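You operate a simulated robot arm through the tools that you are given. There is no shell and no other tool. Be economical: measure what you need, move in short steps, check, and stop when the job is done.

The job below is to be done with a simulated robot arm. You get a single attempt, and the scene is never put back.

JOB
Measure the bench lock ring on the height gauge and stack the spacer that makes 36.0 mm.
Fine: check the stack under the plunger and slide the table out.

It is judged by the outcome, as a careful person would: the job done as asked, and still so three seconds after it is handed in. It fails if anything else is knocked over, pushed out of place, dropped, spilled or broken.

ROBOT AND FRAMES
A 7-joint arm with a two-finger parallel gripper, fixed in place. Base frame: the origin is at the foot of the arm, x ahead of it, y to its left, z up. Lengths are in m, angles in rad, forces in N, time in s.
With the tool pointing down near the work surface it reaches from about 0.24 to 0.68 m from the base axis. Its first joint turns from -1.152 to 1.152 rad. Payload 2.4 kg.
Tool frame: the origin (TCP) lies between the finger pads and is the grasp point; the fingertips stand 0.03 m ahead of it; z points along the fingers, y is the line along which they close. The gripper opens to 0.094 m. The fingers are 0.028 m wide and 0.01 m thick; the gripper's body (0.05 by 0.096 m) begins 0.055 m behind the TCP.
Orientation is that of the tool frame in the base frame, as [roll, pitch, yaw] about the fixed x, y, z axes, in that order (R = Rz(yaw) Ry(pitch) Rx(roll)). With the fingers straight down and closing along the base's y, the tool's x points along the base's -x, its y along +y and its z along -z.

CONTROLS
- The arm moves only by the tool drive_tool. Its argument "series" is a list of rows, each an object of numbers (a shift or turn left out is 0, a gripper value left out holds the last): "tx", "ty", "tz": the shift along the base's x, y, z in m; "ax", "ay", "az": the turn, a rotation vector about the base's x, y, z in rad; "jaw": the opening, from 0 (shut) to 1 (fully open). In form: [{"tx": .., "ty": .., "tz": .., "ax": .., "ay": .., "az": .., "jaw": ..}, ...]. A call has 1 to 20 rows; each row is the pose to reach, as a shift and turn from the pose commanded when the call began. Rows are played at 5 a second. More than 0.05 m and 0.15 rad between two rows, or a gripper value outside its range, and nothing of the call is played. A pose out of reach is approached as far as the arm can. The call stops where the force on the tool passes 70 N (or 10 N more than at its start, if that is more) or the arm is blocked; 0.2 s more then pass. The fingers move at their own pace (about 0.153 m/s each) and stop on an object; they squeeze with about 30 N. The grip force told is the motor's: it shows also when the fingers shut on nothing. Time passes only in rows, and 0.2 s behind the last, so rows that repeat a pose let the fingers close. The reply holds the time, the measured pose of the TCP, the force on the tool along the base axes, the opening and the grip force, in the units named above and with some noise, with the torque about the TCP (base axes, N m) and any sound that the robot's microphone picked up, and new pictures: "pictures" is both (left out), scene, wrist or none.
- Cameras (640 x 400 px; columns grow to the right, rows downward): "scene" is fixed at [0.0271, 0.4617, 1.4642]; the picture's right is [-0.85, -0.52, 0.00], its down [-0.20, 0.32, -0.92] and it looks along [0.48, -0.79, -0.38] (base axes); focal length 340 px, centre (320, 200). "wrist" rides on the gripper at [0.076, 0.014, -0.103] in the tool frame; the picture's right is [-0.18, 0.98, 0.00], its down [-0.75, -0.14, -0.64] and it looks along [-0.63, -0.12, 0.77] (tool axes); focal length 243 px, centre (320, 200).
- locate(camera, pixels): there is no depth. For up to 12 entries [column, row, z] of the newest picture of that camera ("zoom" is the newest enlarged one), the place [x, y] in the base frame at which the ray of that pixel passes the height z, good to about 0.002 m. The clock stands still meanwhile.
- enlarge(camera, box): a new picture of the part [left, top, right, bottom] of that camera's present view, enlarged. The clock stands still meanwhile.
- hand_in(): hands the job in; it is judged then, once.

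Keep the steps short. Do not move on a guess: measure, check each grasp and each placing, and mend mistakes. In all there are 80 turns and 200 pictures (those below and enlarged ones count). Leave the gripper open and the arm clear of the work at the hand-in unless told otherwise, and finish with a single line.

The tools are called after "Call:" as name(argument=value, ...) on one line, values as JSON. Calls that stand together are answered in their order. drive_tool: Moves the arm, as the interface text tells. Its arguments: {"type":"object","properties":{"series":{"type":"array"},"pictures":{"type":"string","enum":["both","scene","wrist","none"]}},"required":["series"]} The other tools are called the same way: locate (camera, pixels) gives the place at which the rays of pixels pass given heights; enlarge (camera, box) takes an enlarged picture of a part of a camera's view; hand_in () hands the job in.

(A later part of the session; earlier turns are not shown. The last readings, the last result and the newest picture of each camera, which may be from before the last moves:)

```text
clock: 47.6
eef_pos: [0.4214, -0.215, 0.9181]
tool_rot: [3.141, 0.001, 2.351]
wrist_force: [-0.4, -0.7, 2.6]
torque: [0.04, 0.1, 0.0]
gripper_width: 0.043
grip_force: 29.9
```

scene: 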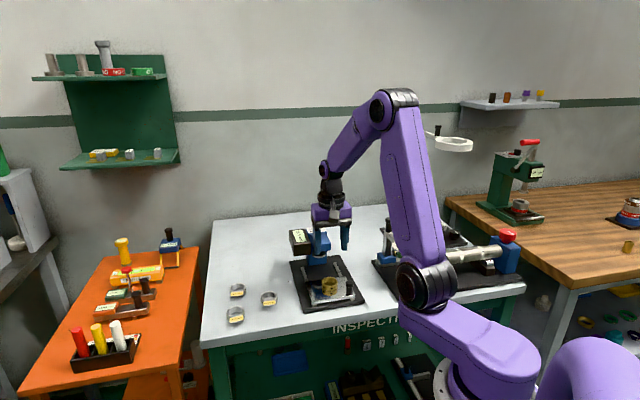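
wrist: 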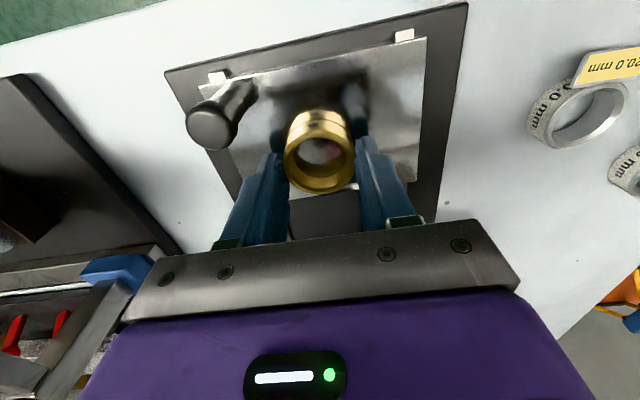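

Seated. Release and rise, then go around toward the 20.5 mm spacer and hover above (0.637,−0.096).

Call:
drive_tool(series=[{"jaw": 0.5}, {"jaw": 0.65}, {"jaw": 0.65}, {"tz": 0.03, "jaw": 0.65}, {"tz": 0.07, "jaw": 0.65}, {"tz": 0.1, "jaw": 0.65}, {"tx": 0.03, "ty": 0.03, "tz": 0.1, "jaw": 0.65}, {"tx": 0.06, "ty": 0.06, "tz": 0.1, "jaw": 0.65}, {"tx": 0.09, "ty": 0.09, "tz": 0.1, "jaw": 0.7}, {"tx": 0.12, "ty": 0.115, "tz": 0.09, "jaw": 0.7}, {"tx": 0.155, "ty": 0.118, "tz": 0.08, "jaw": 0.7}, {"tx": 0.19, "ty": 0.119, "tz": 0.07, "jaw": 0.7}, {"tx": 0.215, "ty": 0.119, "tz": 0.06, "jaw": 0.7}, {"tx": 0.215, "ty": 0.119, "tz": 0.06, "jaw": 0.7}])

Call:
enlarge(camera="wrist", box=[240, 40, 400, 180])

Call:
enlarge(camera="scene", box=[285, 210, 375, 310])

```text
clock: 50.6
eef_pos: [0.6348, -0.0958, 0.977]
tool_rot: [3.141, -0.001, 2.351]
wrist_force: [-0.4, -0.7, 0.4]
torque: [0.01, 0.02, 0.0]
gripper_width: 0.0659
grip_force: 0.0
```

scene: 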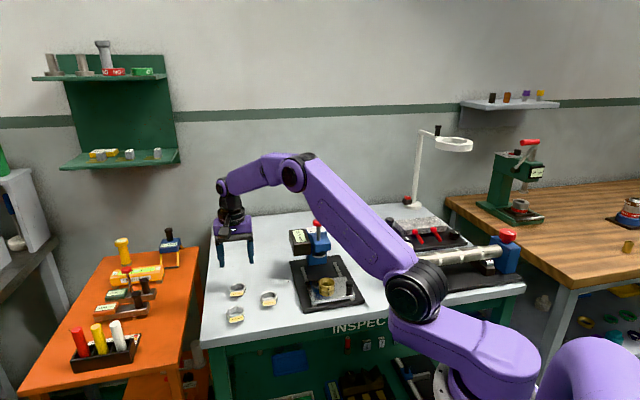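
wrist: 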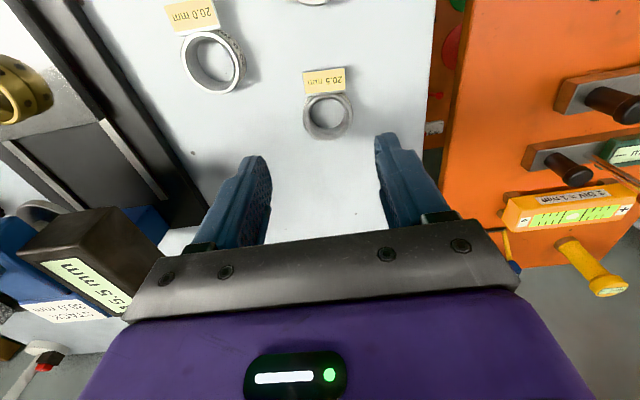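

```text
2.86 times, centred on (320, 110) of wrist
```

zoom: 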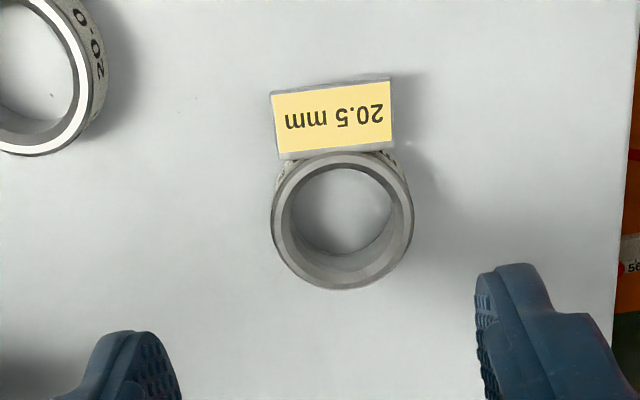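

```text
4.00 times, centred on (330, 260) of scene
```

zoom: 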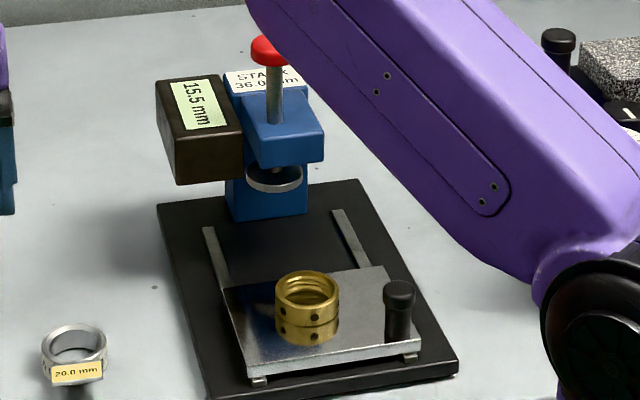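

20.5 mm label confirmed. Measuring the spacer centre.

Call:
locate(camera="zoom", pixels=[[342, 221, 0.8705], [271, 221, 0.8705], [413, 221, 0.8705], [334, 120, 0.8705], [342, 290, 0.8705]])

```text
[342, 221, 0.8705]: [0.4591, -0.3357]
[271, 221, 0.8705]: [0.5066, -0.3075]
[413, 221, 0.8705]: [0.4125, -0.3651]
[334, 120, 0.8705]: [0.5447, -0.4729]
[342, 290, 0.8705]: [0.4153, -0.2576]
```

That used the scene zoom by mistake; repeating with wrist pixels (327.7,117.3).

Call:
locate(camera="wrist", pixels=[[327.7, 117.3, 0.8705], [302.9, 117.3, 0.8705], [352.5, 117.3, 0.8705], [325, 82, 0.8705], [327.7, 141, 0.8705]])

Call:
locate(camera="scene", pixels=[[328.5, 278, 0.8975], [320.8, 283, 0.8975], [336.5, 283, 0.8975]])

```text
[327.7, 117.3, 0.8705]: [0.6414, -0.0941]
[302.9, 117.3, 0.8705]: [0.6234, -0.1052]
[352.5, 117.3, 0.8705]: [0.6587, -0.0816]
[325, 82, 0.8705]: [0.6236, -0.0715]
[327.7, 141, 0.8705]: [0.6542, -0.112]
```

```text
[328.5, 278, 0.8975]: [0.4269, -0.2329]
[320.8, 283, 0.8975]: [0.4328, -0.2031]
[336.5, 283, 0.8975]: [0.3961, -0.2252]
```

Spacer centre (0.641,−0.095). I'll descend around it to TCP z≈0.886, with the jaws clear of the tag.

Call:
drive_tool(series=[{"tx": 0.006, "ty": 0.001, "tz": -0.03}, {"tx": 0.006, "ty": 0.001, "tz": -0.06}, {"tx": 0.006, "ty": 0.001, "tz": -0.08}, {"tx": 0.006, "ty": 0.001, "tz": -0.091}, {"tx": 0.006, "ty": 0.001, "tz": -0.091}], pictures="wrist")

Call:
enlarge(camera="wrist", box=[230, 80, 420, 220])

```text
clock: 51.8
eef_pos: [0.6426, -0.0947, 0.8868]
tool_rot: [-3.141, 0.001, 2.351]
wrist_force: [0.8, -0.5, 0.1]
torque: [0.0, 0.01, 0.02]
gripper_width: 0.0656
grip_force: 0.2
```

wrist: 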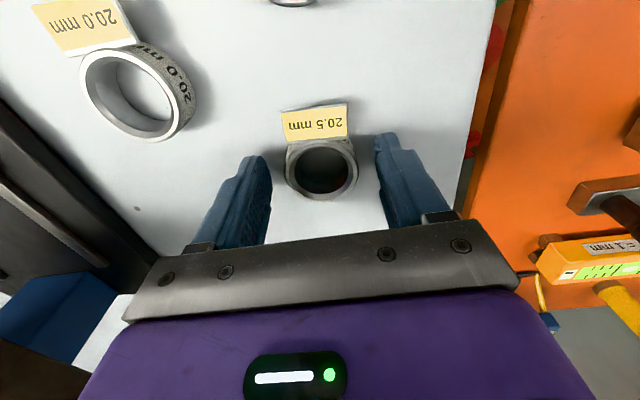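

```text
2.86 times, centred on (325, 150) of wrist
```

zoom: 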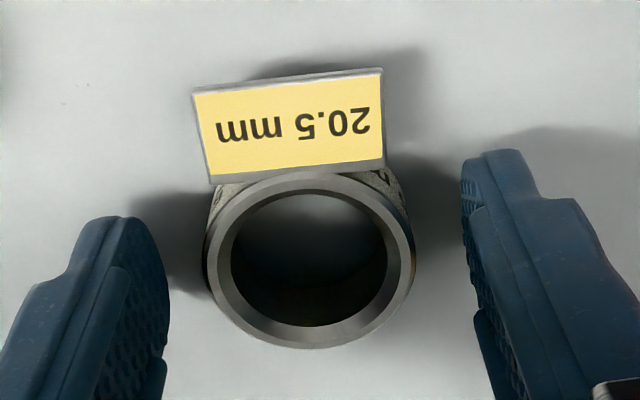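

Well centred. Closing on the spacer.

Call:
drive_tool(series=[{"jaw": 0.5}, {"jaw": 0.3}, {"jaw": 0.3}, {"jaw": 0.3}], pictures="wrist")

Call:
enlarge(camera="wrist", box=[230, 80, 420, 220])

```text
clock: 52.8
eef_pos: [0.6421, -0.0938, 0.8868]
tool_rot: [-3.142, 0.001, 2.35]
wrist_force: [0.2, -0.5, 0.7]
torque: [-0.01, 0.02, 0.0]
gripper_width: 0.0424
grip_force: 30.0
```

wrist: 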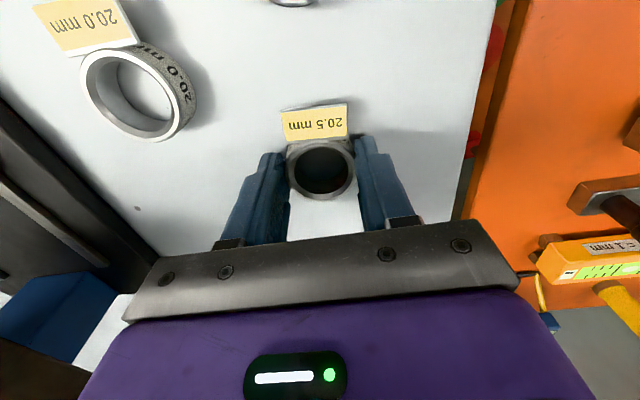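

```text
2.86 times, centred on (325, 150) of wrist
```

zoom: 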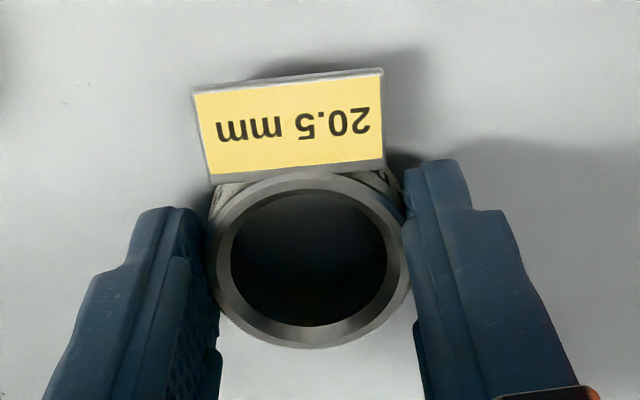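

Gripped at 42.4 mm. I'll check the spacer's offset in the grip, then lift and travel.

Call:
locate(camera="wrist", pixels=[[320.5, 171, 0.8705]])

Call:
drive_tool(series=[{"tz": 0.03}, {"tz": 0.07}, {"tz": 0.13}, {"tx": -0.03, "ty": -0.0, "tz": 0.13}, {"tx": -0.06, "ty": 0.0, "tz": 0.13}, {"tx": -0.09, "ty": 0.0, "tz": 0.13}, {"tx": -0.12, "ty": -0.021, "tz": 0.13}, {"tx": -0.15, "ty": -0.051, "tz": 0.13}, {"tx": -0.18, "ty": -0.081, "tz": 0.13}, {"tx": -0.205, "ty": -0.106, "tz": 0.13}, {"tx": -0.2205, "ty": -0.121, "tz": 0.12}, {"tx": -0.2205, "ty": -0.121, "tz": 0.11}, {"tx": -0.2205, "ty": -0.121, "tz": 0.11}])

```text
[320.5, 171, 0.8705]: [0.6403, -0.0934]
```

```text
refused: row 3 steps farther than a row can; nothing moved
```

Refused because one step was 60 mm. Repeating with smaller steps; hover target TCP (0.4228,−0.2145).

Call:
drive_tool(series=[{"tz": 0.03}, {"tz": 0.065}, {"tz": 0.1}, {"tz": 0.13}, {"tx": -0.03, "tz": 0.13}, {"tx": -0.06, "tz": 0.13}, {"tx": -0.09, "tz": 0.13}, {"tx": -0.12, "ty": -0.021, "tz": 0.13}, {"tx": -0.15, "ty": -0.051, "tz": 0.13}, {"tx": -0.18, "ty": -0.081, "tz": 0.13}, {"tx": -0.205, "ty": -0.106, "tz": 0.13}, {"tx": -0.2192, "ty": -0.1203, "tz": 0.12}, {"tx": -0.2192, "ty": -0.1203, "tz": 0.1}, {"tx": -0.2192, "ty": -0.1203, "tz": 0.09}, {"tx": -0.2192, "ty": -0.1203, "tz": 0.09}])

Call:
enlarge(camera="wrist", box=[220, 40, 420, 220])

Call:
enlarge(camera="scene", box=[285, 215, 375, 305])

```text
clock: 56.0
eef_pos: [0.422, -0.2151, 0.9751]
tool_rot: [-3.141, 0.0, 2.351]
wrist_force: [-0.1, -0.2, -0.3]
torque: [0.02, -0.01, -0.01]
gripper_width: 0.0425
grip_force: 30.3
```

scene: 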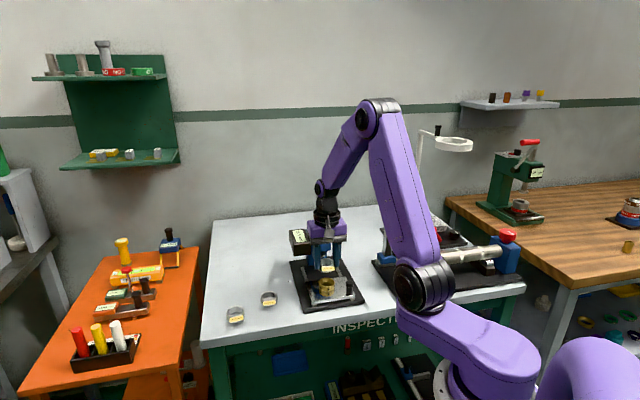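
wrist: 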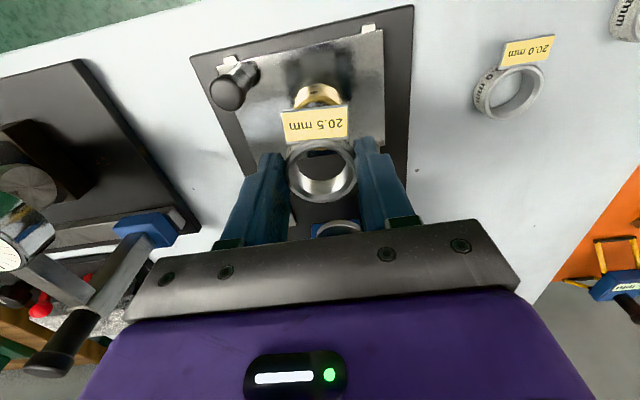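

```text
2.22 times, centred on (320, 130) of wrist
```

zoom: 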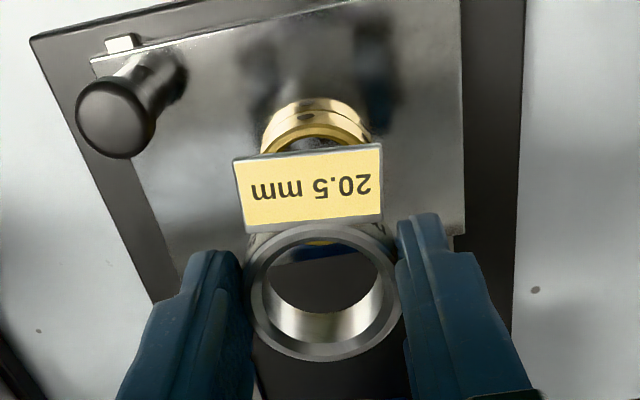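

```text
4.44 times, centred on (330, 260) of scene
```

zoom: 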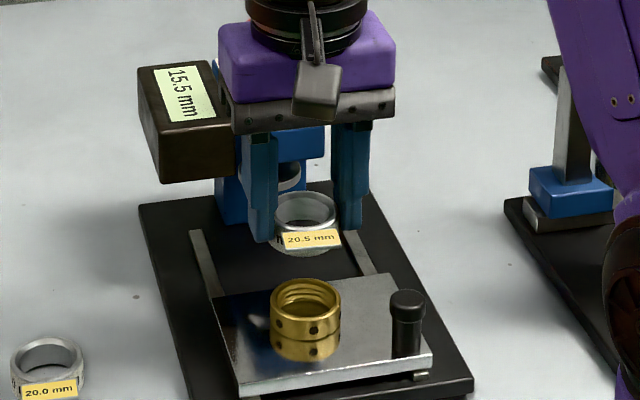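

Spacer is right above the ring (both at column ≈305 in the zoom, vertical spacing as expected). Expected contact at TCP≈0.934; I'll lower to 0.938.

Call:
drive_tool(series=[{"tz": -0.015}, {"tz": -0.028}, {"tz": -0.036}, {"tz": -0.036}], pictures="none")

Call:
enlarge(camera="scene", box=[300, 240, 360, 300])

Call:
enlarge(camera="wrist", box=[240, 60, 400, 220])

```text
clock: 57.0
eef_pos: [0.4234, -0.2143, 0.9395]
tool_rot: [3.141, -0.001, 2.351]
wrist_force: [0.2, -0.7, 0.2]
torque: [0.0, 0.0, -0.01]
gripper_width: 0.0426
grip_force: 29.6
```

```text
6.67 times, centred on (330, 270) of scene
```

zoom: 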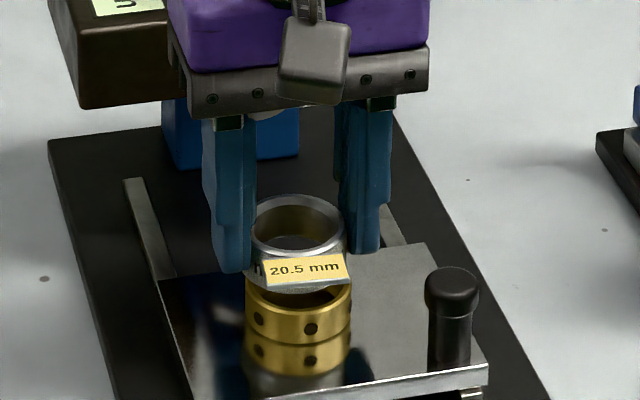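

```text
2.50 times, centred on (320, 140) of wrist
```

zoom: 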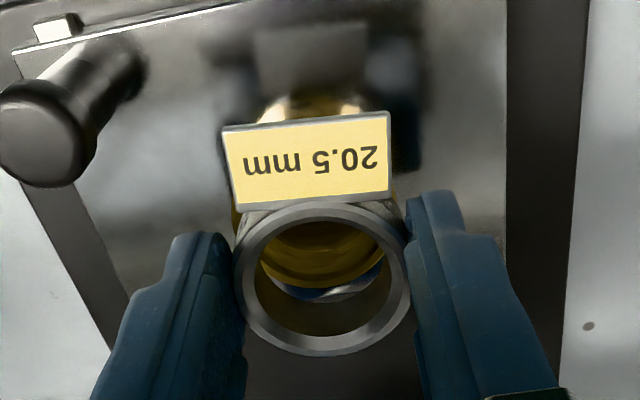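

Aligned (both centred at column 298). Creeping down in 1 mm steps.

Call:
drive_tool(series=[{"tz": -0.001}, {"tz": -0.002}, {"tz": -0.003}, {"tz": -0.004}, {"tz": -0.004}], pictures="none")

Call:
enlarge(camera="scene", box=[300, 240, 360, 300])

```text
clock: 58.2
eef_pos: [0.4235, -0.2142, 0.9363]
tool_rot: [-3.141, 0.002, 2.351]
wrist_force: [1.3, -0.6, -0.9]
torque: [0.01, -0.01, -0.02]
gripper_width: 0.0425
grip_force: 30.1
```

```text
6.67 times, centred on (330, 270) of scene
```

zoom: 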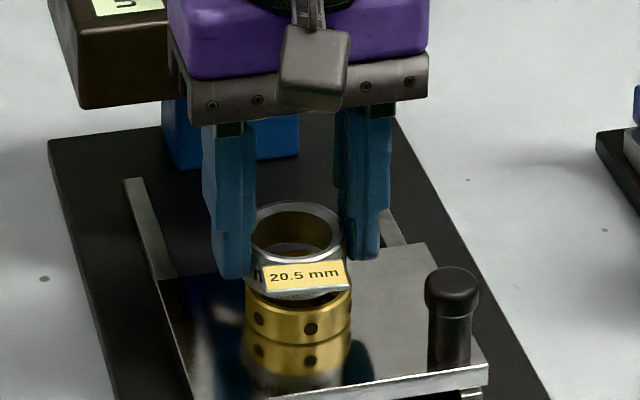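

No contact yet. Three more 1 mm steps.

Call:
drive_tool(series=[{"tz": -0.001}, {"tz": -0.0015}, {"tz": -0.002}, {"tz": -0.002}], pictures="none")

```text
clock: 59.2
eef_pos: [0.4234, -0.2142, 0.935]
tool_rot: [-3.141, 0.0, 2.352]
wrist_force: [-0.7, -0.5, 2.4]
torque: [-0.05, 0.07, -0.03]
gripper_width: 0.0425
grip_force: 29.9
```

Light contact (about 3 N). Half a mm more to confirm the seat.

Call:
drive_tool(series=[{"tz": -0.0005}, {"tz": -0.0008}, {"tz": -0.0008}], pictures="none")

Call:
enlarge(camera="scene", box=[300, 240, 360, 300])

```text
clock: 60.0
eef_pos: [0.4247, -0.2161, 0.9346]
tool_rot: [-3.14, 0.002, 2.35]
wrist_force: [-3.2, -1.4, 18.5]
torque: [-0.07, 0.13, 0.02]
gripper_width: 0.0422
grip_force: 29.9
```

```text
6.67 times, centred on (330, 270) of scene
```

zoom: 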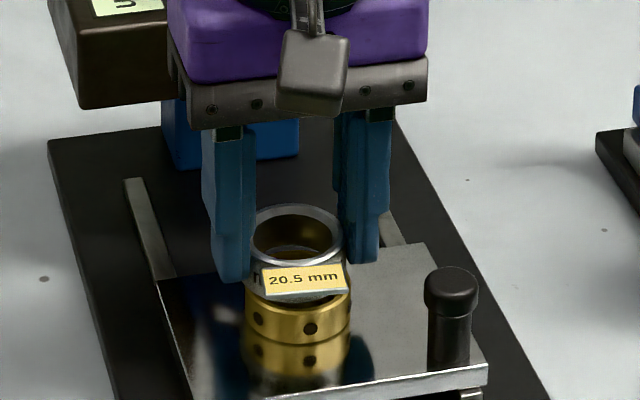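

Seated at 18.5 N with little torque. I'll take one closer look at the joint before releasing.

Call:
enlarge(camera="scene", box=[310, 265, 340, 292])

Call:
enlarge(camera="wrist", box=[260, 70, 380, 210])

```text
14.81 times, centred on (325, 278) of scene
```

zoom: 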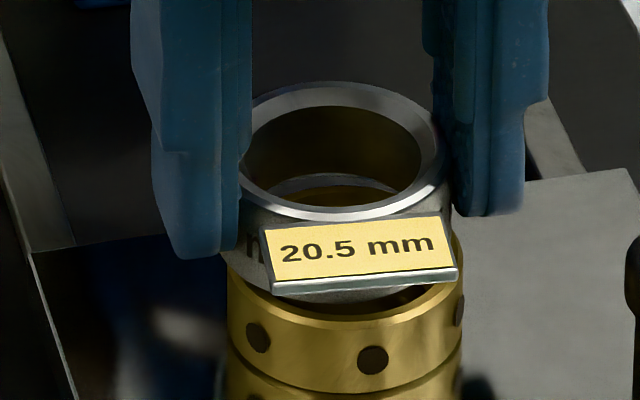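

```text
2.86 times, centred on (320, 140) of wrist
```

zoom: 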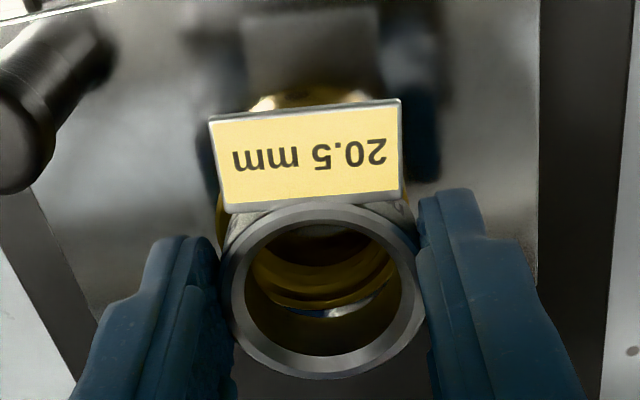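

I'd like to make sure the spacer isn't offset along the slide. I'll compare front edges of ring base and spacer top.

Call:
locate(camera="scene", pixels=[[326.76, 290.8, 0.882], [326.6, 279.4, 0.918], [326.6, 286.6, 0.898], [325.5, 285, 0.898]])

Call:
locate(camera="wrist", pixels=[[321, 172, 0.918], [321, 202, 0.918]])

```text
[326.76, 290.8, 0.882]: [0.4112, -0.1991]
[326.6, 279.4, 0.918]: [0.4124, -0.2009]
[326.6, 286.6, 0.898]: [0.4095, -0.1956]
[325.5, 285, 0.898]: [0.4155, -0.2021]
```

```text
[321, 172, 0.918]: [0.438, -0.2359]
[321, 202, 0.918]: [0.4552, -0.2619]
```

Front edges agree within about 2 mm, so the stack is good. Release and rise.

Call:
drive_tool(series=[{"tz": 0.0008}, {"tz": 0.0008, "jaw": 0.5}, {"tz": 0.0008, "jaw": 0.65}, {"tz": 0.0008, "jaw": 0.65}, {"tz": 0.03, "jaw": 0.65}, {"tz": 0.06, "jaw": 0.65}, {"tx": -0.025, "ty": 0.025, "tz": 0.09, "jaw": 0.65}, {"tx": -0.03, "ty": 0.03, "tz": 0.1, "jaw": 0.65}, {"tx": -0.03, "ty": 0.03, "tz": 0.1, "jaw": 0.65}])

Call:
enlarge(camera="scene", box=[300, 240, 360, 300])

Call:
enlarge(camera="wrist", box=[240, 60, 420, 220])

```text
clock: 62.0
eef_pos: [0.3933, -0.1863, 1.0347]
tool_rot: [3.142, -0.001, 2.352]
wrist_force: [0.0, 0.0, 0.6]
torque: [0.03, -0.01, 0.02]
gripper_width: 0.0612
grip_force: 0.1
```

scene: 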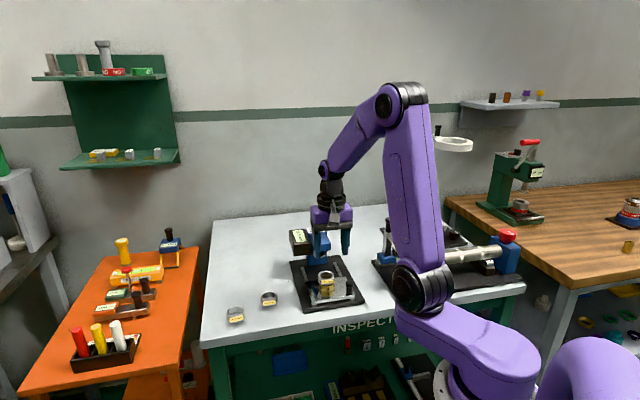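
wrist: 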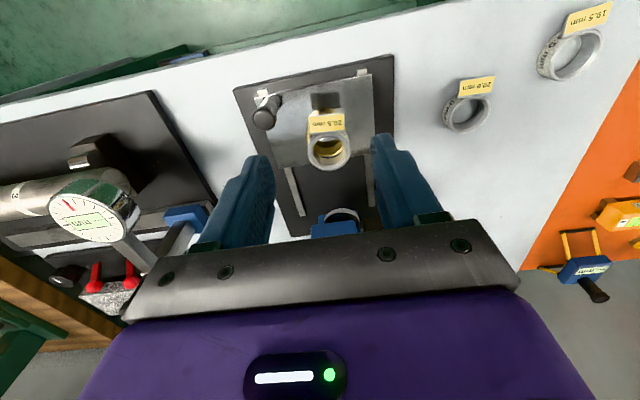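

```text
6.67 times, centred on (330, 270) of scene
```

zoom: 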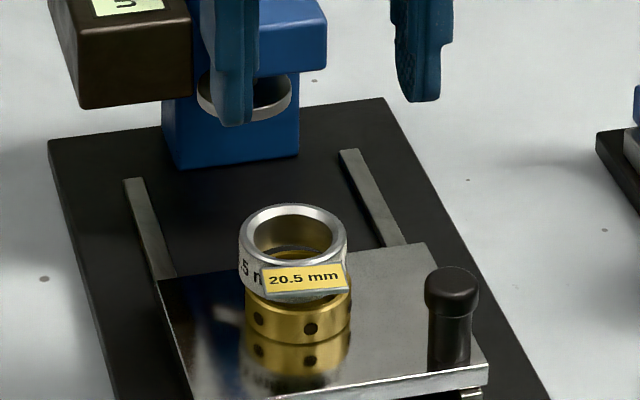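

```text
2.50 times, centred on (330, 140) of wrist
```

zoom: 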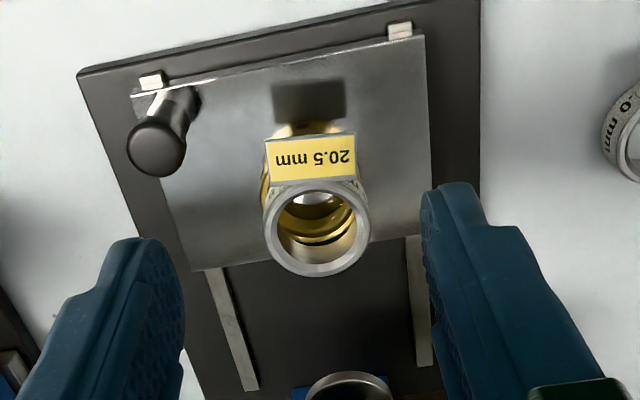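

Stack is standing upright, spacer nearly concentric on the ring. Next: tilted hover above the knob again, then descend with jaws at 32 mm.

Call:
drive_tool(series=[{"tx": -0.015, "ty": -0.01, "ax": -0.1, "ay": -0.098, "jaw": 0.34}, {"tx": -0.03, "ty": -0.02, "ax": -0.2, "ay": -0.196, "jaw": 0.34}, {"tx": -0.0458, "ty": -0.0292, "ax": -0.3, "ay": -0.294, "jaw": 0.34}, {"tx": -0.0458, "ty": -0.0292, "tz": -0.02, "ax": -0.37, "ay": -0.363, "jaw": 0.34}, {"tx": -0.0458, "ty": -0.0292, "tz": -0.05, "ax": -0.428, "ay": -0.42, "jaw": 0.34}, {"tx": -0.0458, "ty": -0.0292, "tz": -0.05, "ax": -0.428, "ay": -0.42, "jaw": 0.34}], pictures="wrist")

Call:
enlarge(camera="wrist", box=[230, 0, 470, 220])

```text
clock: 63.4
eef_pos: [0.3483, -0.2164, 0.986]
tool_rot: [-3.137, 0.601, 2.354]
wrist_force: [-0.6, 0.5, 0.8]
torque: [0.0, -0.02, -0.01]
gripper_width: 0.0322
grip_force: 0.1
```

wrist: 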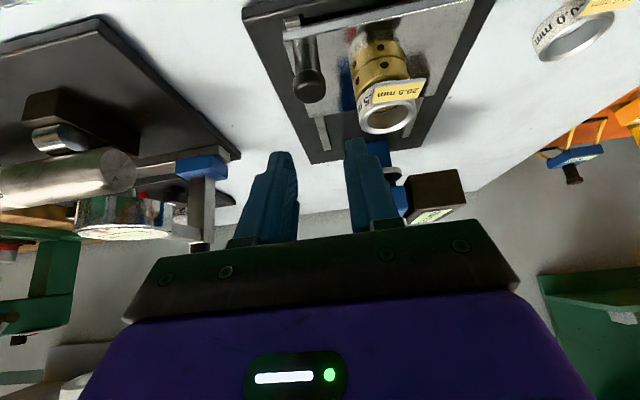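

```text
1.82 times, centred on (350, 110) of wrist
```

zoom: 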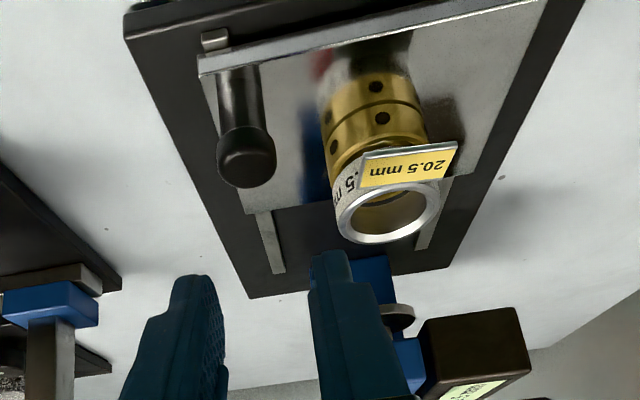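

Clear of the stack and tag. Descend and close on the knob.

Call:
drive_tool(series=[{"tx": -0.0005, "ty": 0.0005, "tz": -0.02}, {"tx": -0.0005, "ty": 0.0005, "tz": -0.04}, {"tx": -0.0005, "ty": 0.0005, "tz": -0.052}, {"tx": -0.0005, "ty": 0.0005, "tz": -0.062}, {"tx": -0.0005, "ty": 0.0005, "tz": -0.062}, {"tx": -0.0005, "ty": 0.0005, "tz": -0.062, "jaw": 0.1}, {"tx": -0.0005, "ty": 0.0005, "tz": -0.062, "jaw": 0.1}, {"tx": -0.0005, "ty": 0.0005, "tz": -0.062, "jaw": 0.1}], pictures="both")

Call:
enlarge(camera="scene", box=[300, 240, 380, 310])

```text
clock: 65.2
eef_pos: [0.3468, -0.2157, 0.9222]
tool_rot: [-3.139, 0.599, 2.349]
wrist_force: [-5.7, -6.2, -0.1]
torque: [-0.18, -0.45, -0.21]
gripper_width: 0.0216
grip_force: 29.6
```

scene: 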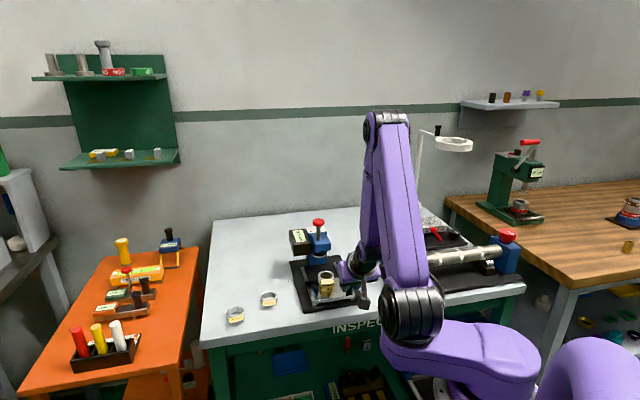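
wrist: 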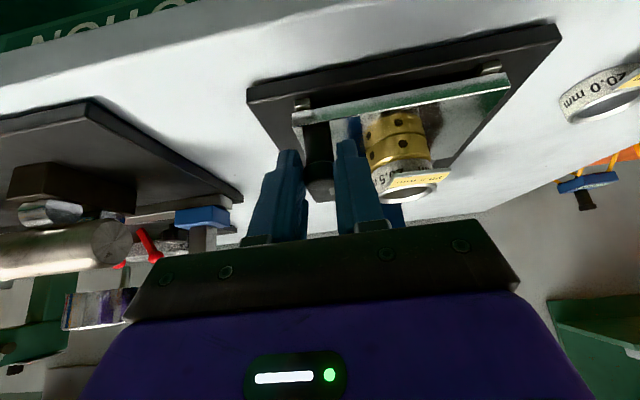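

```text
5.71 times, centred on (340, 275) of scene
```

zoom: 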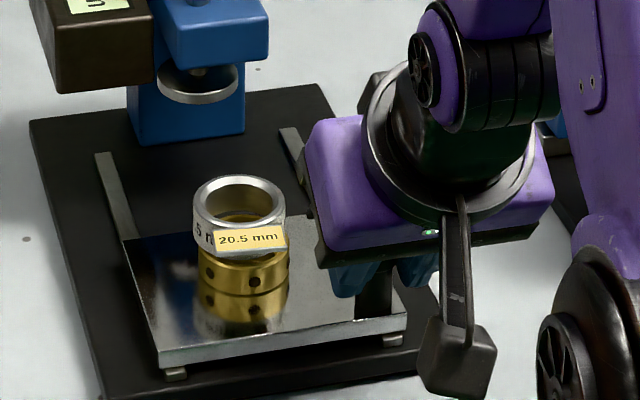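

Gripped and clear of the stack. I'll slide in 60 mm gently first.

Call:
drive_tool(series=[{"tx": 0.002, "ty": -0.003}, {"tx": 0.0048, "ty": -0.0058}, {"tx": 0.0084, "ty": -0.0093}, {"tx": 0.0119, "ty": -0.0128}, {"tx": 0.0155, "ty": -0.0163}, {"tx": 0.019, "ty": -0.0198}, {"tx": 0.0226, "ty": -0.0233}, {"tx": 0.0261, "ty": -0.0268}, {"tx": 0.0297, "ty": -0.0303}, {"tx": 0.0332, "ty": -0.0338}, {"tx": 0.0368, "ty": -0.0373}, {"tx": 0.0403, "ty": -0.0408}, {"tx": 0.0425, "ty": -0.043}, {"tx": 0.0425, "ty": -0.043}])

Call:
enlarge(camera="scene", box=[290, 220, 370, 300])

```text
clock: 68.2
eef_pos: [0.3894, -0.2571, 0.9229]
tool_rot: [-3.14, 0.599, 2.347]
wrist_force: [-16.5, -14.8, -0.1]
torque: [-0.5, -0.3, -0.38]
gripper_width: 0.0216
grip_force: 30.2
```

scene: 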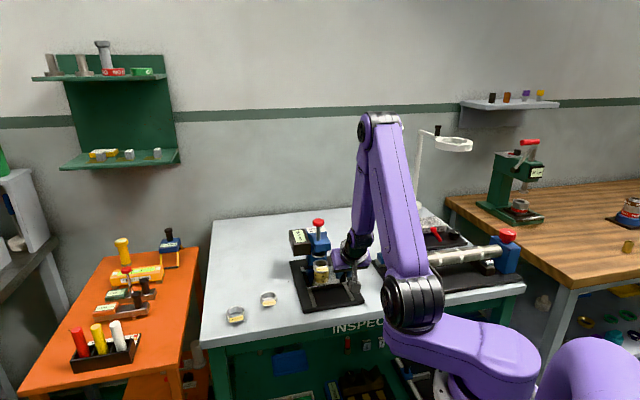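
wrist: 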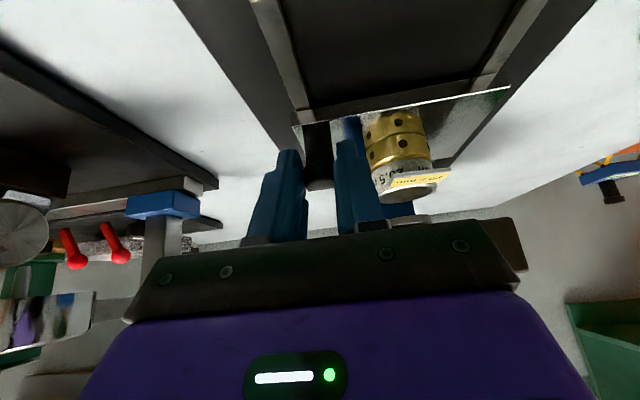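

```text
5.00 times, centred on (330, 260) of scene
```

zoom: 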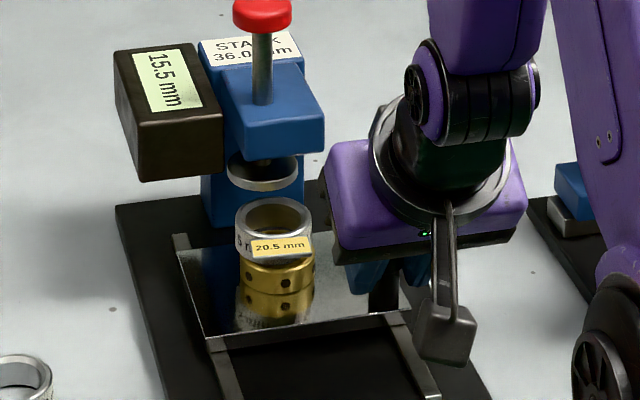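

There is about 22 N of side force, so I'll correct 1.5 mm toward −lateral while sliding the next 15 mm. The stack top (0.918) is below the foot (0.93).

Call:
drive_tool(series=[{"tx": -0.001, "ty": -0.001}, {"tx": 0.0007, "ty": -0.0029}, {"tx": 0.0025, "ty": -0.0047}, {"tx": 0.0042, "ty": -0.0065}, {"tx": 0.006, "ty": -0.0083}, {"tx": 0.0077, "ty": -0.0101}, {"tx": 0.0095, "ty": -0.0118}, {"tx": 0.0095, "ty": -0.0118}])

Call:
enlarge(camera="scene", box=[290, 220, 370, 300])

```text
clock: 70.0
eef_pos: [0.3998, -0.2678, 0.9236]
tool_rot: [-3.139, 0.601, 2.353]
wrist_force: [-4.3, -2.6, 16.3]
torque: [0.04, -0.19, -0.01]
gripper_width: 0.0214
grip_force: 30.6
```

scene: 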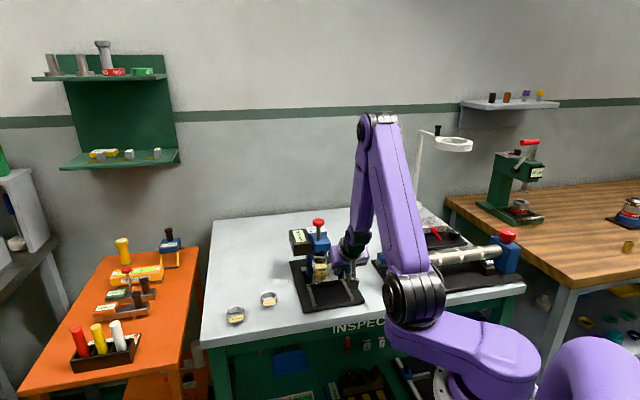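
wrist: 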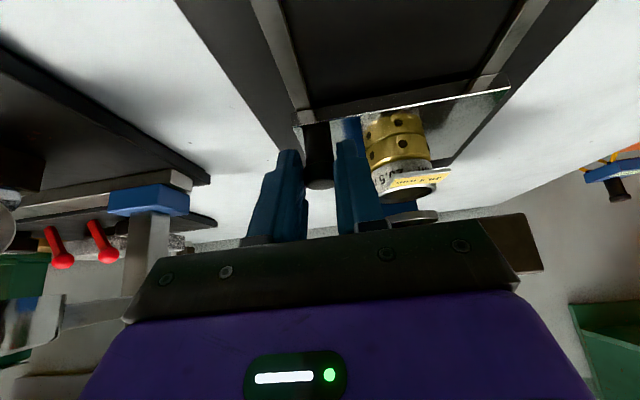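

```text
5.00 times, centred on (330, 260) of scene
```

zoom: 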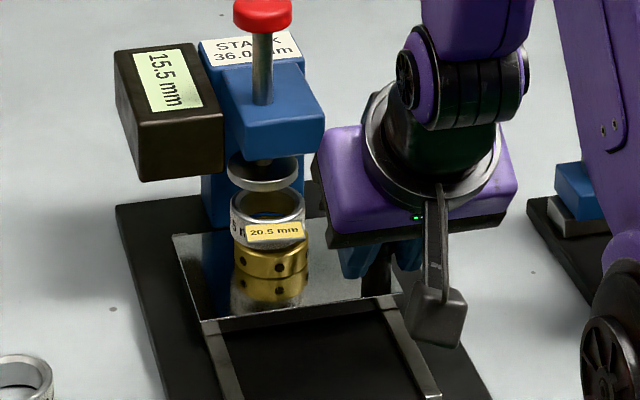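

Lateral alignment now matches well. I'll go 13 mm further.

Call:
drive_tool(series=[{"tx": 0.0018, "ty": -0.0018}, {"tx": 0.0037, "ty": -0.0037}, {"tx": 0.0055, "ty": -0.0055}, {"tx": 0.0074, "ty": -0.0073}, {"tx": 0.0094, "ty": -0.0093}, {"tx": 0.0094, "ty": -0.0093}])

Call:
enlarge(camera="scene", box=[300, 235, 350, 285])

Call:
enlarge(camera="wrist", box=[330, 90, 480, 240])

```text
clock: 71.4
eef_pos: [0.4092, -0.2771, 0.922]
tool_rot: [-3.138, 0.602, 2.355]
wrist_force: [3.7, 3.9, 19.1]
torque: [0.35, -0.27, 0.16]
gripper_width: 0.0216
grip_force: 30.2
```

scene: 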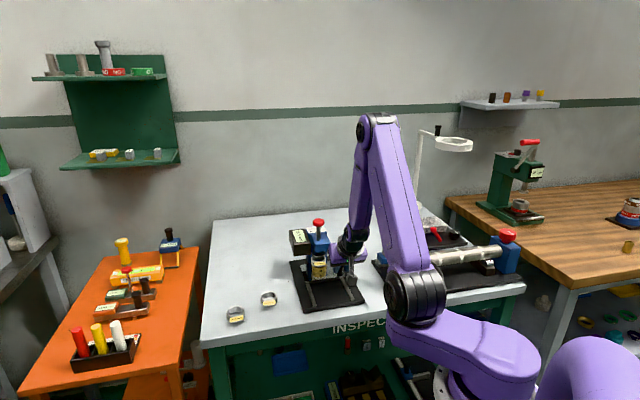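
wrist: 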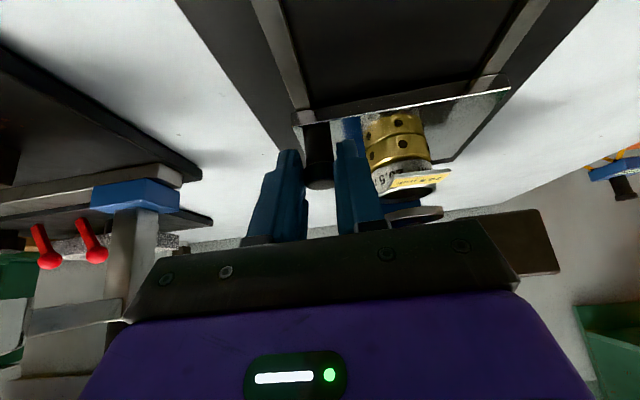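

```text
8.00 times, centred on (325, 260) of scene
```

zoom: 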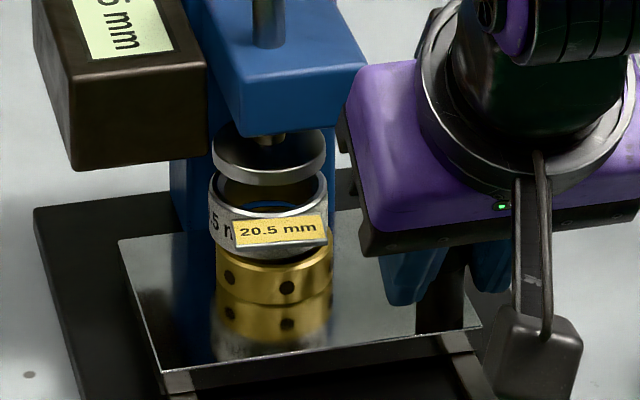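

```text
2.67 times, centred on (405, 165) of wrist
```

zoom: 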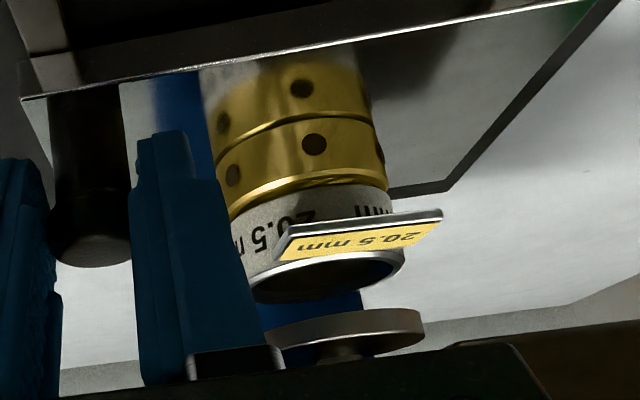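

Foot and spacer are aligned (columns 269 vs 268, depth within about 4 mm). I'll move 2 mm more, then release and back off as before.

Call:
drive_tool(series=[{"tx": 0.0014, "ty": -0.0014, "tz": 0.0005}, {"tx": 0.0014, "ty": -0.0014, "tz": 0.0005}, {"tx": 0.0014, "ty": -0.0014, "tz": 0.0005, "jaw": 0.34}, {"tx": 0.0014, "ty": -0.0014, "tz": 0.0005, "jaw": 0.34}, {"tx": 0.0014, "ty": -0.0014, "tz": 0.0005, "jaw": 0.34}, {"tx": -0.006, "ty": 0.006, "tz": 0.015, "jaw": 0.34}, {"tx": -0.02, "ty": 0.02, "tz": 0.03, "jaw": 0.34}, {"tx": -0.04, "ty": 0.04, "tz": 0.06, "jaw": 0.34}, {"tx": -0.06, "ty": 0.06, "tz": 0.09, "jaw": 0.34}, {"tx": -0.06, "ty": 0.06, "tz": 0.09, "jaw": 0.34}], pictures="scene")

Call:
enlarge(camera="scene", box=[300, 235, 360, 285])

```text
clock: 73.6
eef_pos: [0.3465, -0.2163, 1.0127]
tool_rot: [-3.138, 0.599, 2.35]
wrist_force: [0.4, 0.2, -0.2]
torque: [0.0, 0.04, -0.03]
gripper_width: 0.0323
grip_force: 0.1
```

scene: 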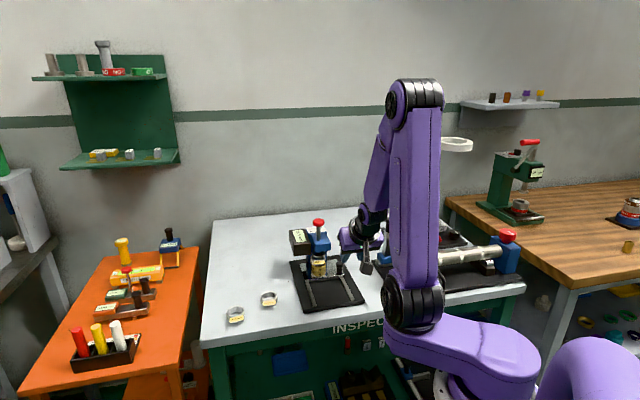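

```text
8.00 times, centred on (330, 260) of scene
```

zoom: 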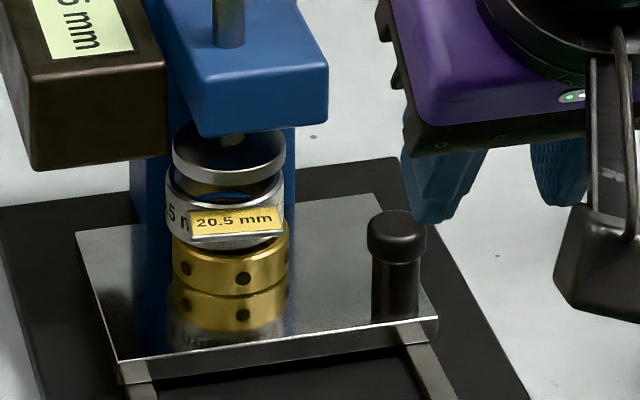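

The stack is under the foot. Now untilt, close the fingers and go above the red knob.

Call:
drive_tool(series=[{"tz": 0.04, "ax": 0.1, "ay": 0.098, "jaw": 0.0}, {"tz": 0.08, "ax": 0.2, "ay": 0.196, "jaw": 0.0}, {"tz": 0.12, "ax": 0.3, "ay": 0.294, "jaw": 0.0}, {"tz": 0.15, "ax": 0.37, "ay": 0.363, "jaw": 0.0}, {"tz": 0.15, "tx": 0.03, "ty": -0.013, "ax": 0.428, "ay": 0.42, "jaw": 0.0}, {"tz": 0.15, "tx": 0.065, "ty": -0.028, "ax": 0.428, "ay": 0.42, "jaw": 0.0}, {"tz": 0.15, "tx": 0.1, "ty": -0.043, "ax": 0.428, "ay": 0.42, "jaw": 0.0}, {"tz": 0.15, "tx": 0.139, "ty": -0.061, "ax": 0.428, "ay": 0.42, "jaw": 0.0}, {"tz": 0.11, "tx": 0.139, "ty": -0.061, "ax": 0.428, "ay": 0.42, "jaw": 0.0}, {"tz": 0.08, "tx": 0.139, "ty": -0.061, "ax": 0.428, "ay": 0.42, "jaw": 0.0}, {"tz": 0.08, "tx": 0.139, "ty": -0.061, "ax": 0.428, "ay": 0.42, "jaw": 0.0}], pictures="wrist")

```text
clock: 76.0
eef_pos: [0.4875, -0.2785, 1.091]
tool_rot: [-3.141, 0.001, 2.351]
wrist_force: [-0.1, -0.4, 0.0]
torque: [-0.03, 0.01, 0.01]
gripper_width: 0.0
grip_force: 30.3
```

wrist: 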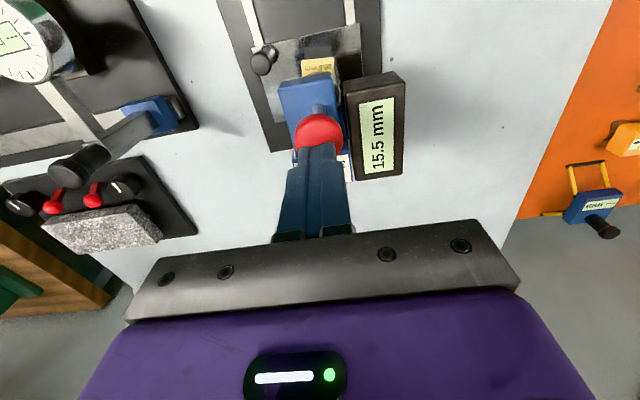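

Over the knob. For a 36 mm stack, contact should come at TCP≈1.059. Descending to there in small steps.

Call:
drive_tool(series=[{"tz": -0.008}, {"tz": -0.016}, {"tz": -0.022}, {"tz": -0.026}, {"tz": -0.029}, {"tz": -0.031}, {"tz": -0.033}, {"tz": -0.033}])

Call:
enlarge(camera="wrist", box=[330, 60, 430, 200])

Call:
enlarge(camera="scene", box=[285, 215, 365, 285])

```text
clock: 77.8
eef_pos: [0.4867, -0.2775, 1.0597]
tool_rot: [-3.142, 0.003, 2.35]
wrist_force: [-1.8, 2.8, 16.4]
torque: [0.23, 0.21, 0.03]
gripper_width: 0.0001
grip_force: 30.3
```

scene: 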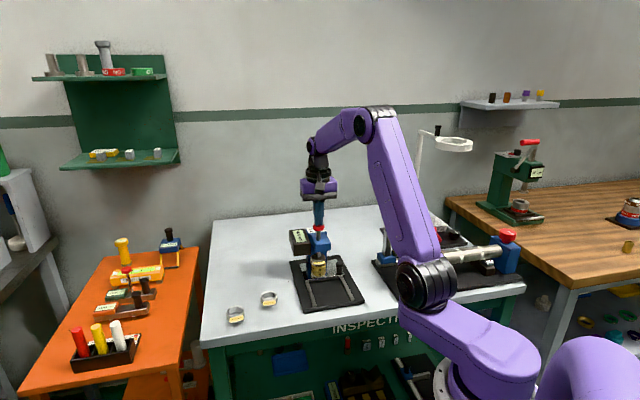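
wrist: 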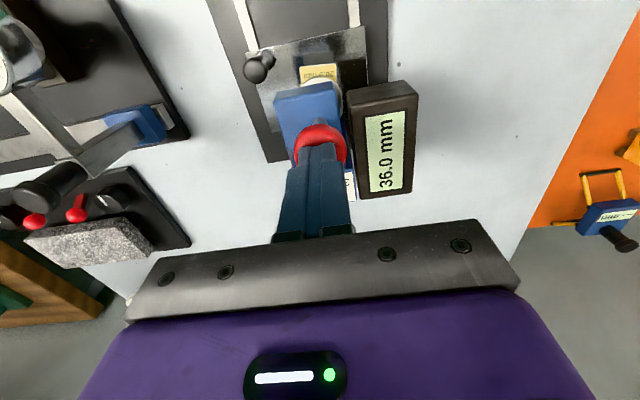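

```text
2.86 times, centred on (380, 130) of wrist
```

zoom: 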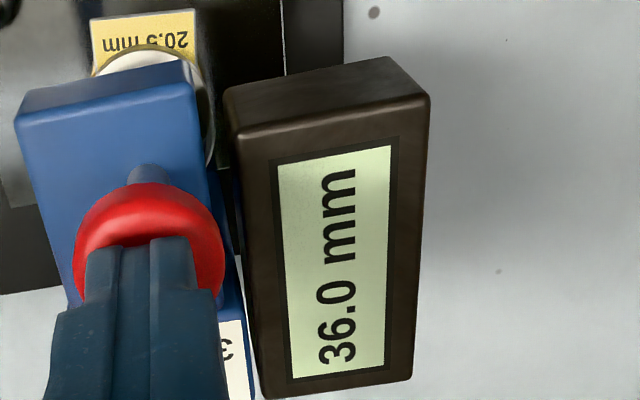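

```text
5.71 times, centred on (325, 250) of scene
```

zoom: 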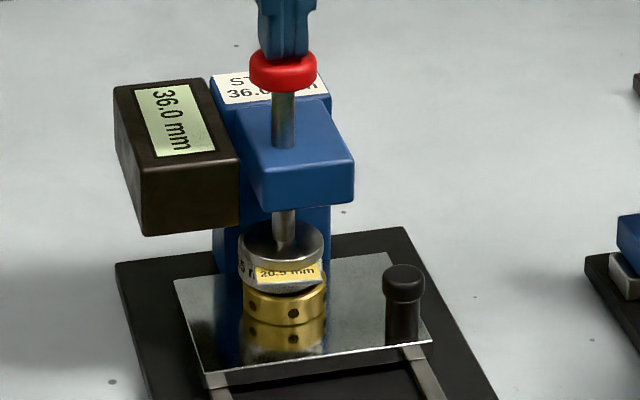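

36.0 mm confirmed, and the stack is stable under the foot. Now rise and go back to the tilted hover by the knob.

Call:
drive_tool(series=[{"tz": 0.015}, {"tz": 0.05}, {"tz": 0.09}, {"tz": 0.11, "tx": -0.03, "ty": 0.013, "jaw": 0.34}, {"tz": 0.11, "tx": -0.065, "ty": 0.028, "jaw": 0.34}, {"tz": 0.11, "tx": -0.1, "ty": 0.043, "jaw": 0.34}, {"tz": 0.11, "tx": -0.139, "ty": 0.061, "jaw": 0.34}, {"tz": 0.08, "tx": -0.139, "ty": 0.061, "ax": -0.1, "ay": -0.098, "jaw": 0.34}, {"tz": 0.04, "tx": -0.139, "ty": 0.061, "ax": -0.2, "ay": -0.196, "jaw": 0.34}, {"tz": 0.0, "tx": -0.139, "ty": 0.061, "ax": -0.3, "ay": -0.294, "jaw": 0.34}, {"tz": -0.03, "tx": -0.139, "ty": 0.061, "ax": -0.37, "ay": -0.363, "jaw": 0.34}, {"tz": -0.047, "tx": -0.139, "ty": 0.061, "ax": -0.428, "ay": -0.42, "jaw": 0.34}, {"tz": -0.047, "tx": -0.139, "ty": 0.061, "ax": -0.428, "ay": -0.42, "jaw": 0.34}])

Call:
enlarge(camera="scene", box=[285, 215, 365, 285])

```text
clock: 80.6
eef_pos: [0.3495, -0.2192, 1.013]
tool_rot: [-3.138, 0.6, 2.354]
wrist_force: [-0.9, 0.0, -0.3]
torque: [0.0, 0.01, 0.03]
gripper_width: 0.0322
grip_force: 0.0
```

scene: 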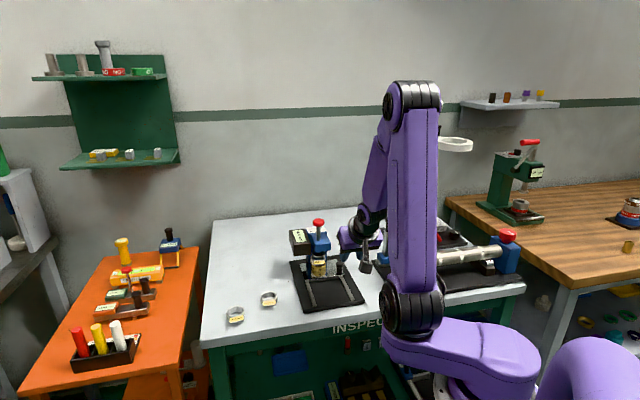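
wrist: 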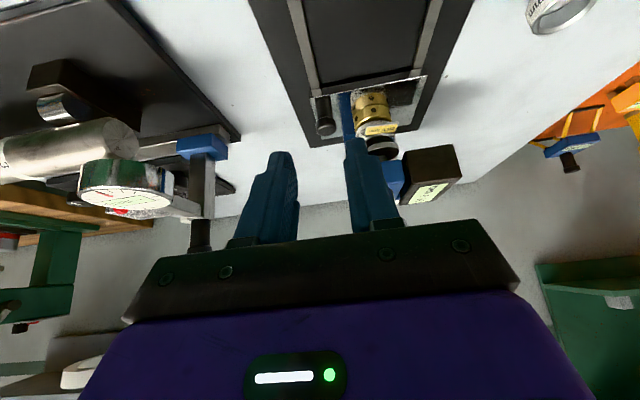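

```text
5.71 times, centred on (325, 250) of scene
```

zoom: 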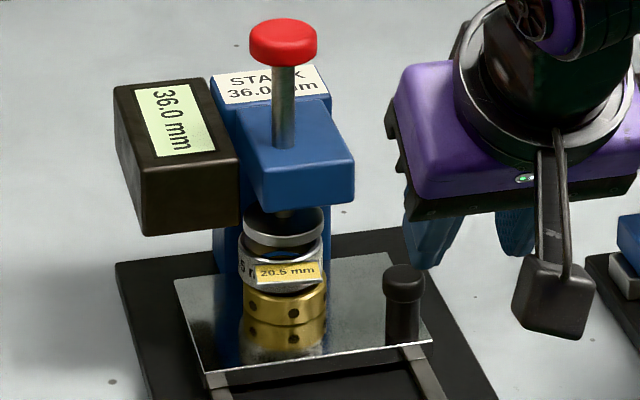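

The reading holds at 36.0. I'll go down along the reverse path and grip the knob.

Call:
drive_tool(series=[{"tx": 0.02, "ty": -0.02, "tz": -0.03, "jaw": 0.34}, {"tx": 0.04, "ty": -0.04, "tz": -0.06, "jaw": 0.34}, {"tx": 0.054, "ty": -0.054, "tz": -0.075, "jaw": 0.34}, {"tx": 0.0605, "ty": -0.0605, "tz": -0.089, "jaw": 0.34}, {"tx": 0.0605, "ty": -0.0605, "tz": -0.089, "jaw": 0.34}, {"tx": 0.0605, "ty": -0.0605, "tz": -0.089, "jaw": 0.1}, {"tx": 0.0605, "ty": -0.0605, "tz": -0.089, "jaw": 0.1}, {"tx": 0.0605, "ty": -0.0605, "tz": -0.089, "jaw": 0.1}], pictures="wrist")

Call:
enlarge(camera="scene", box=[285, 215, 365, 285])

```text
clock: 82.4
eef_pos: [0.4088, -0.2771, 0.9243]
tool_rot: [-3.139, 0.6, 2.355]
wrist_force: [6.7, 4.9, 0.9]
torque: [-0.14, -0.73, 0.19]
gripper_width: 0.0218
grip_force: 30.2
```

wrist: 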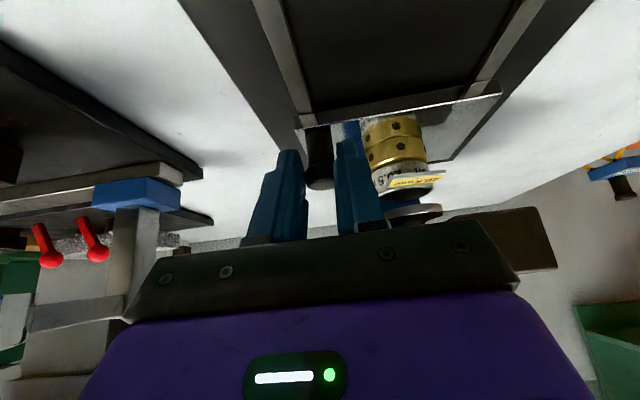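

```text
5.71 times, centred on (325, 250) of scene
```

zoom: 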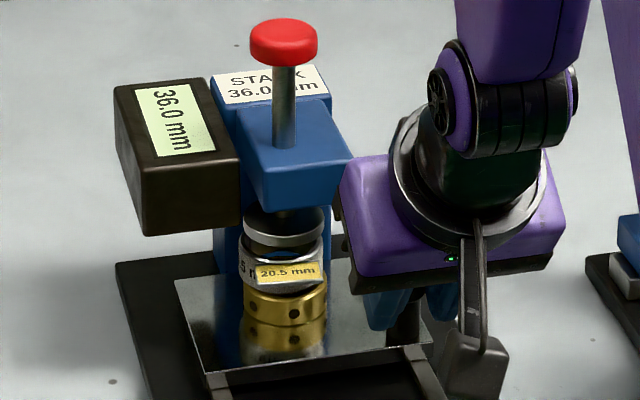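

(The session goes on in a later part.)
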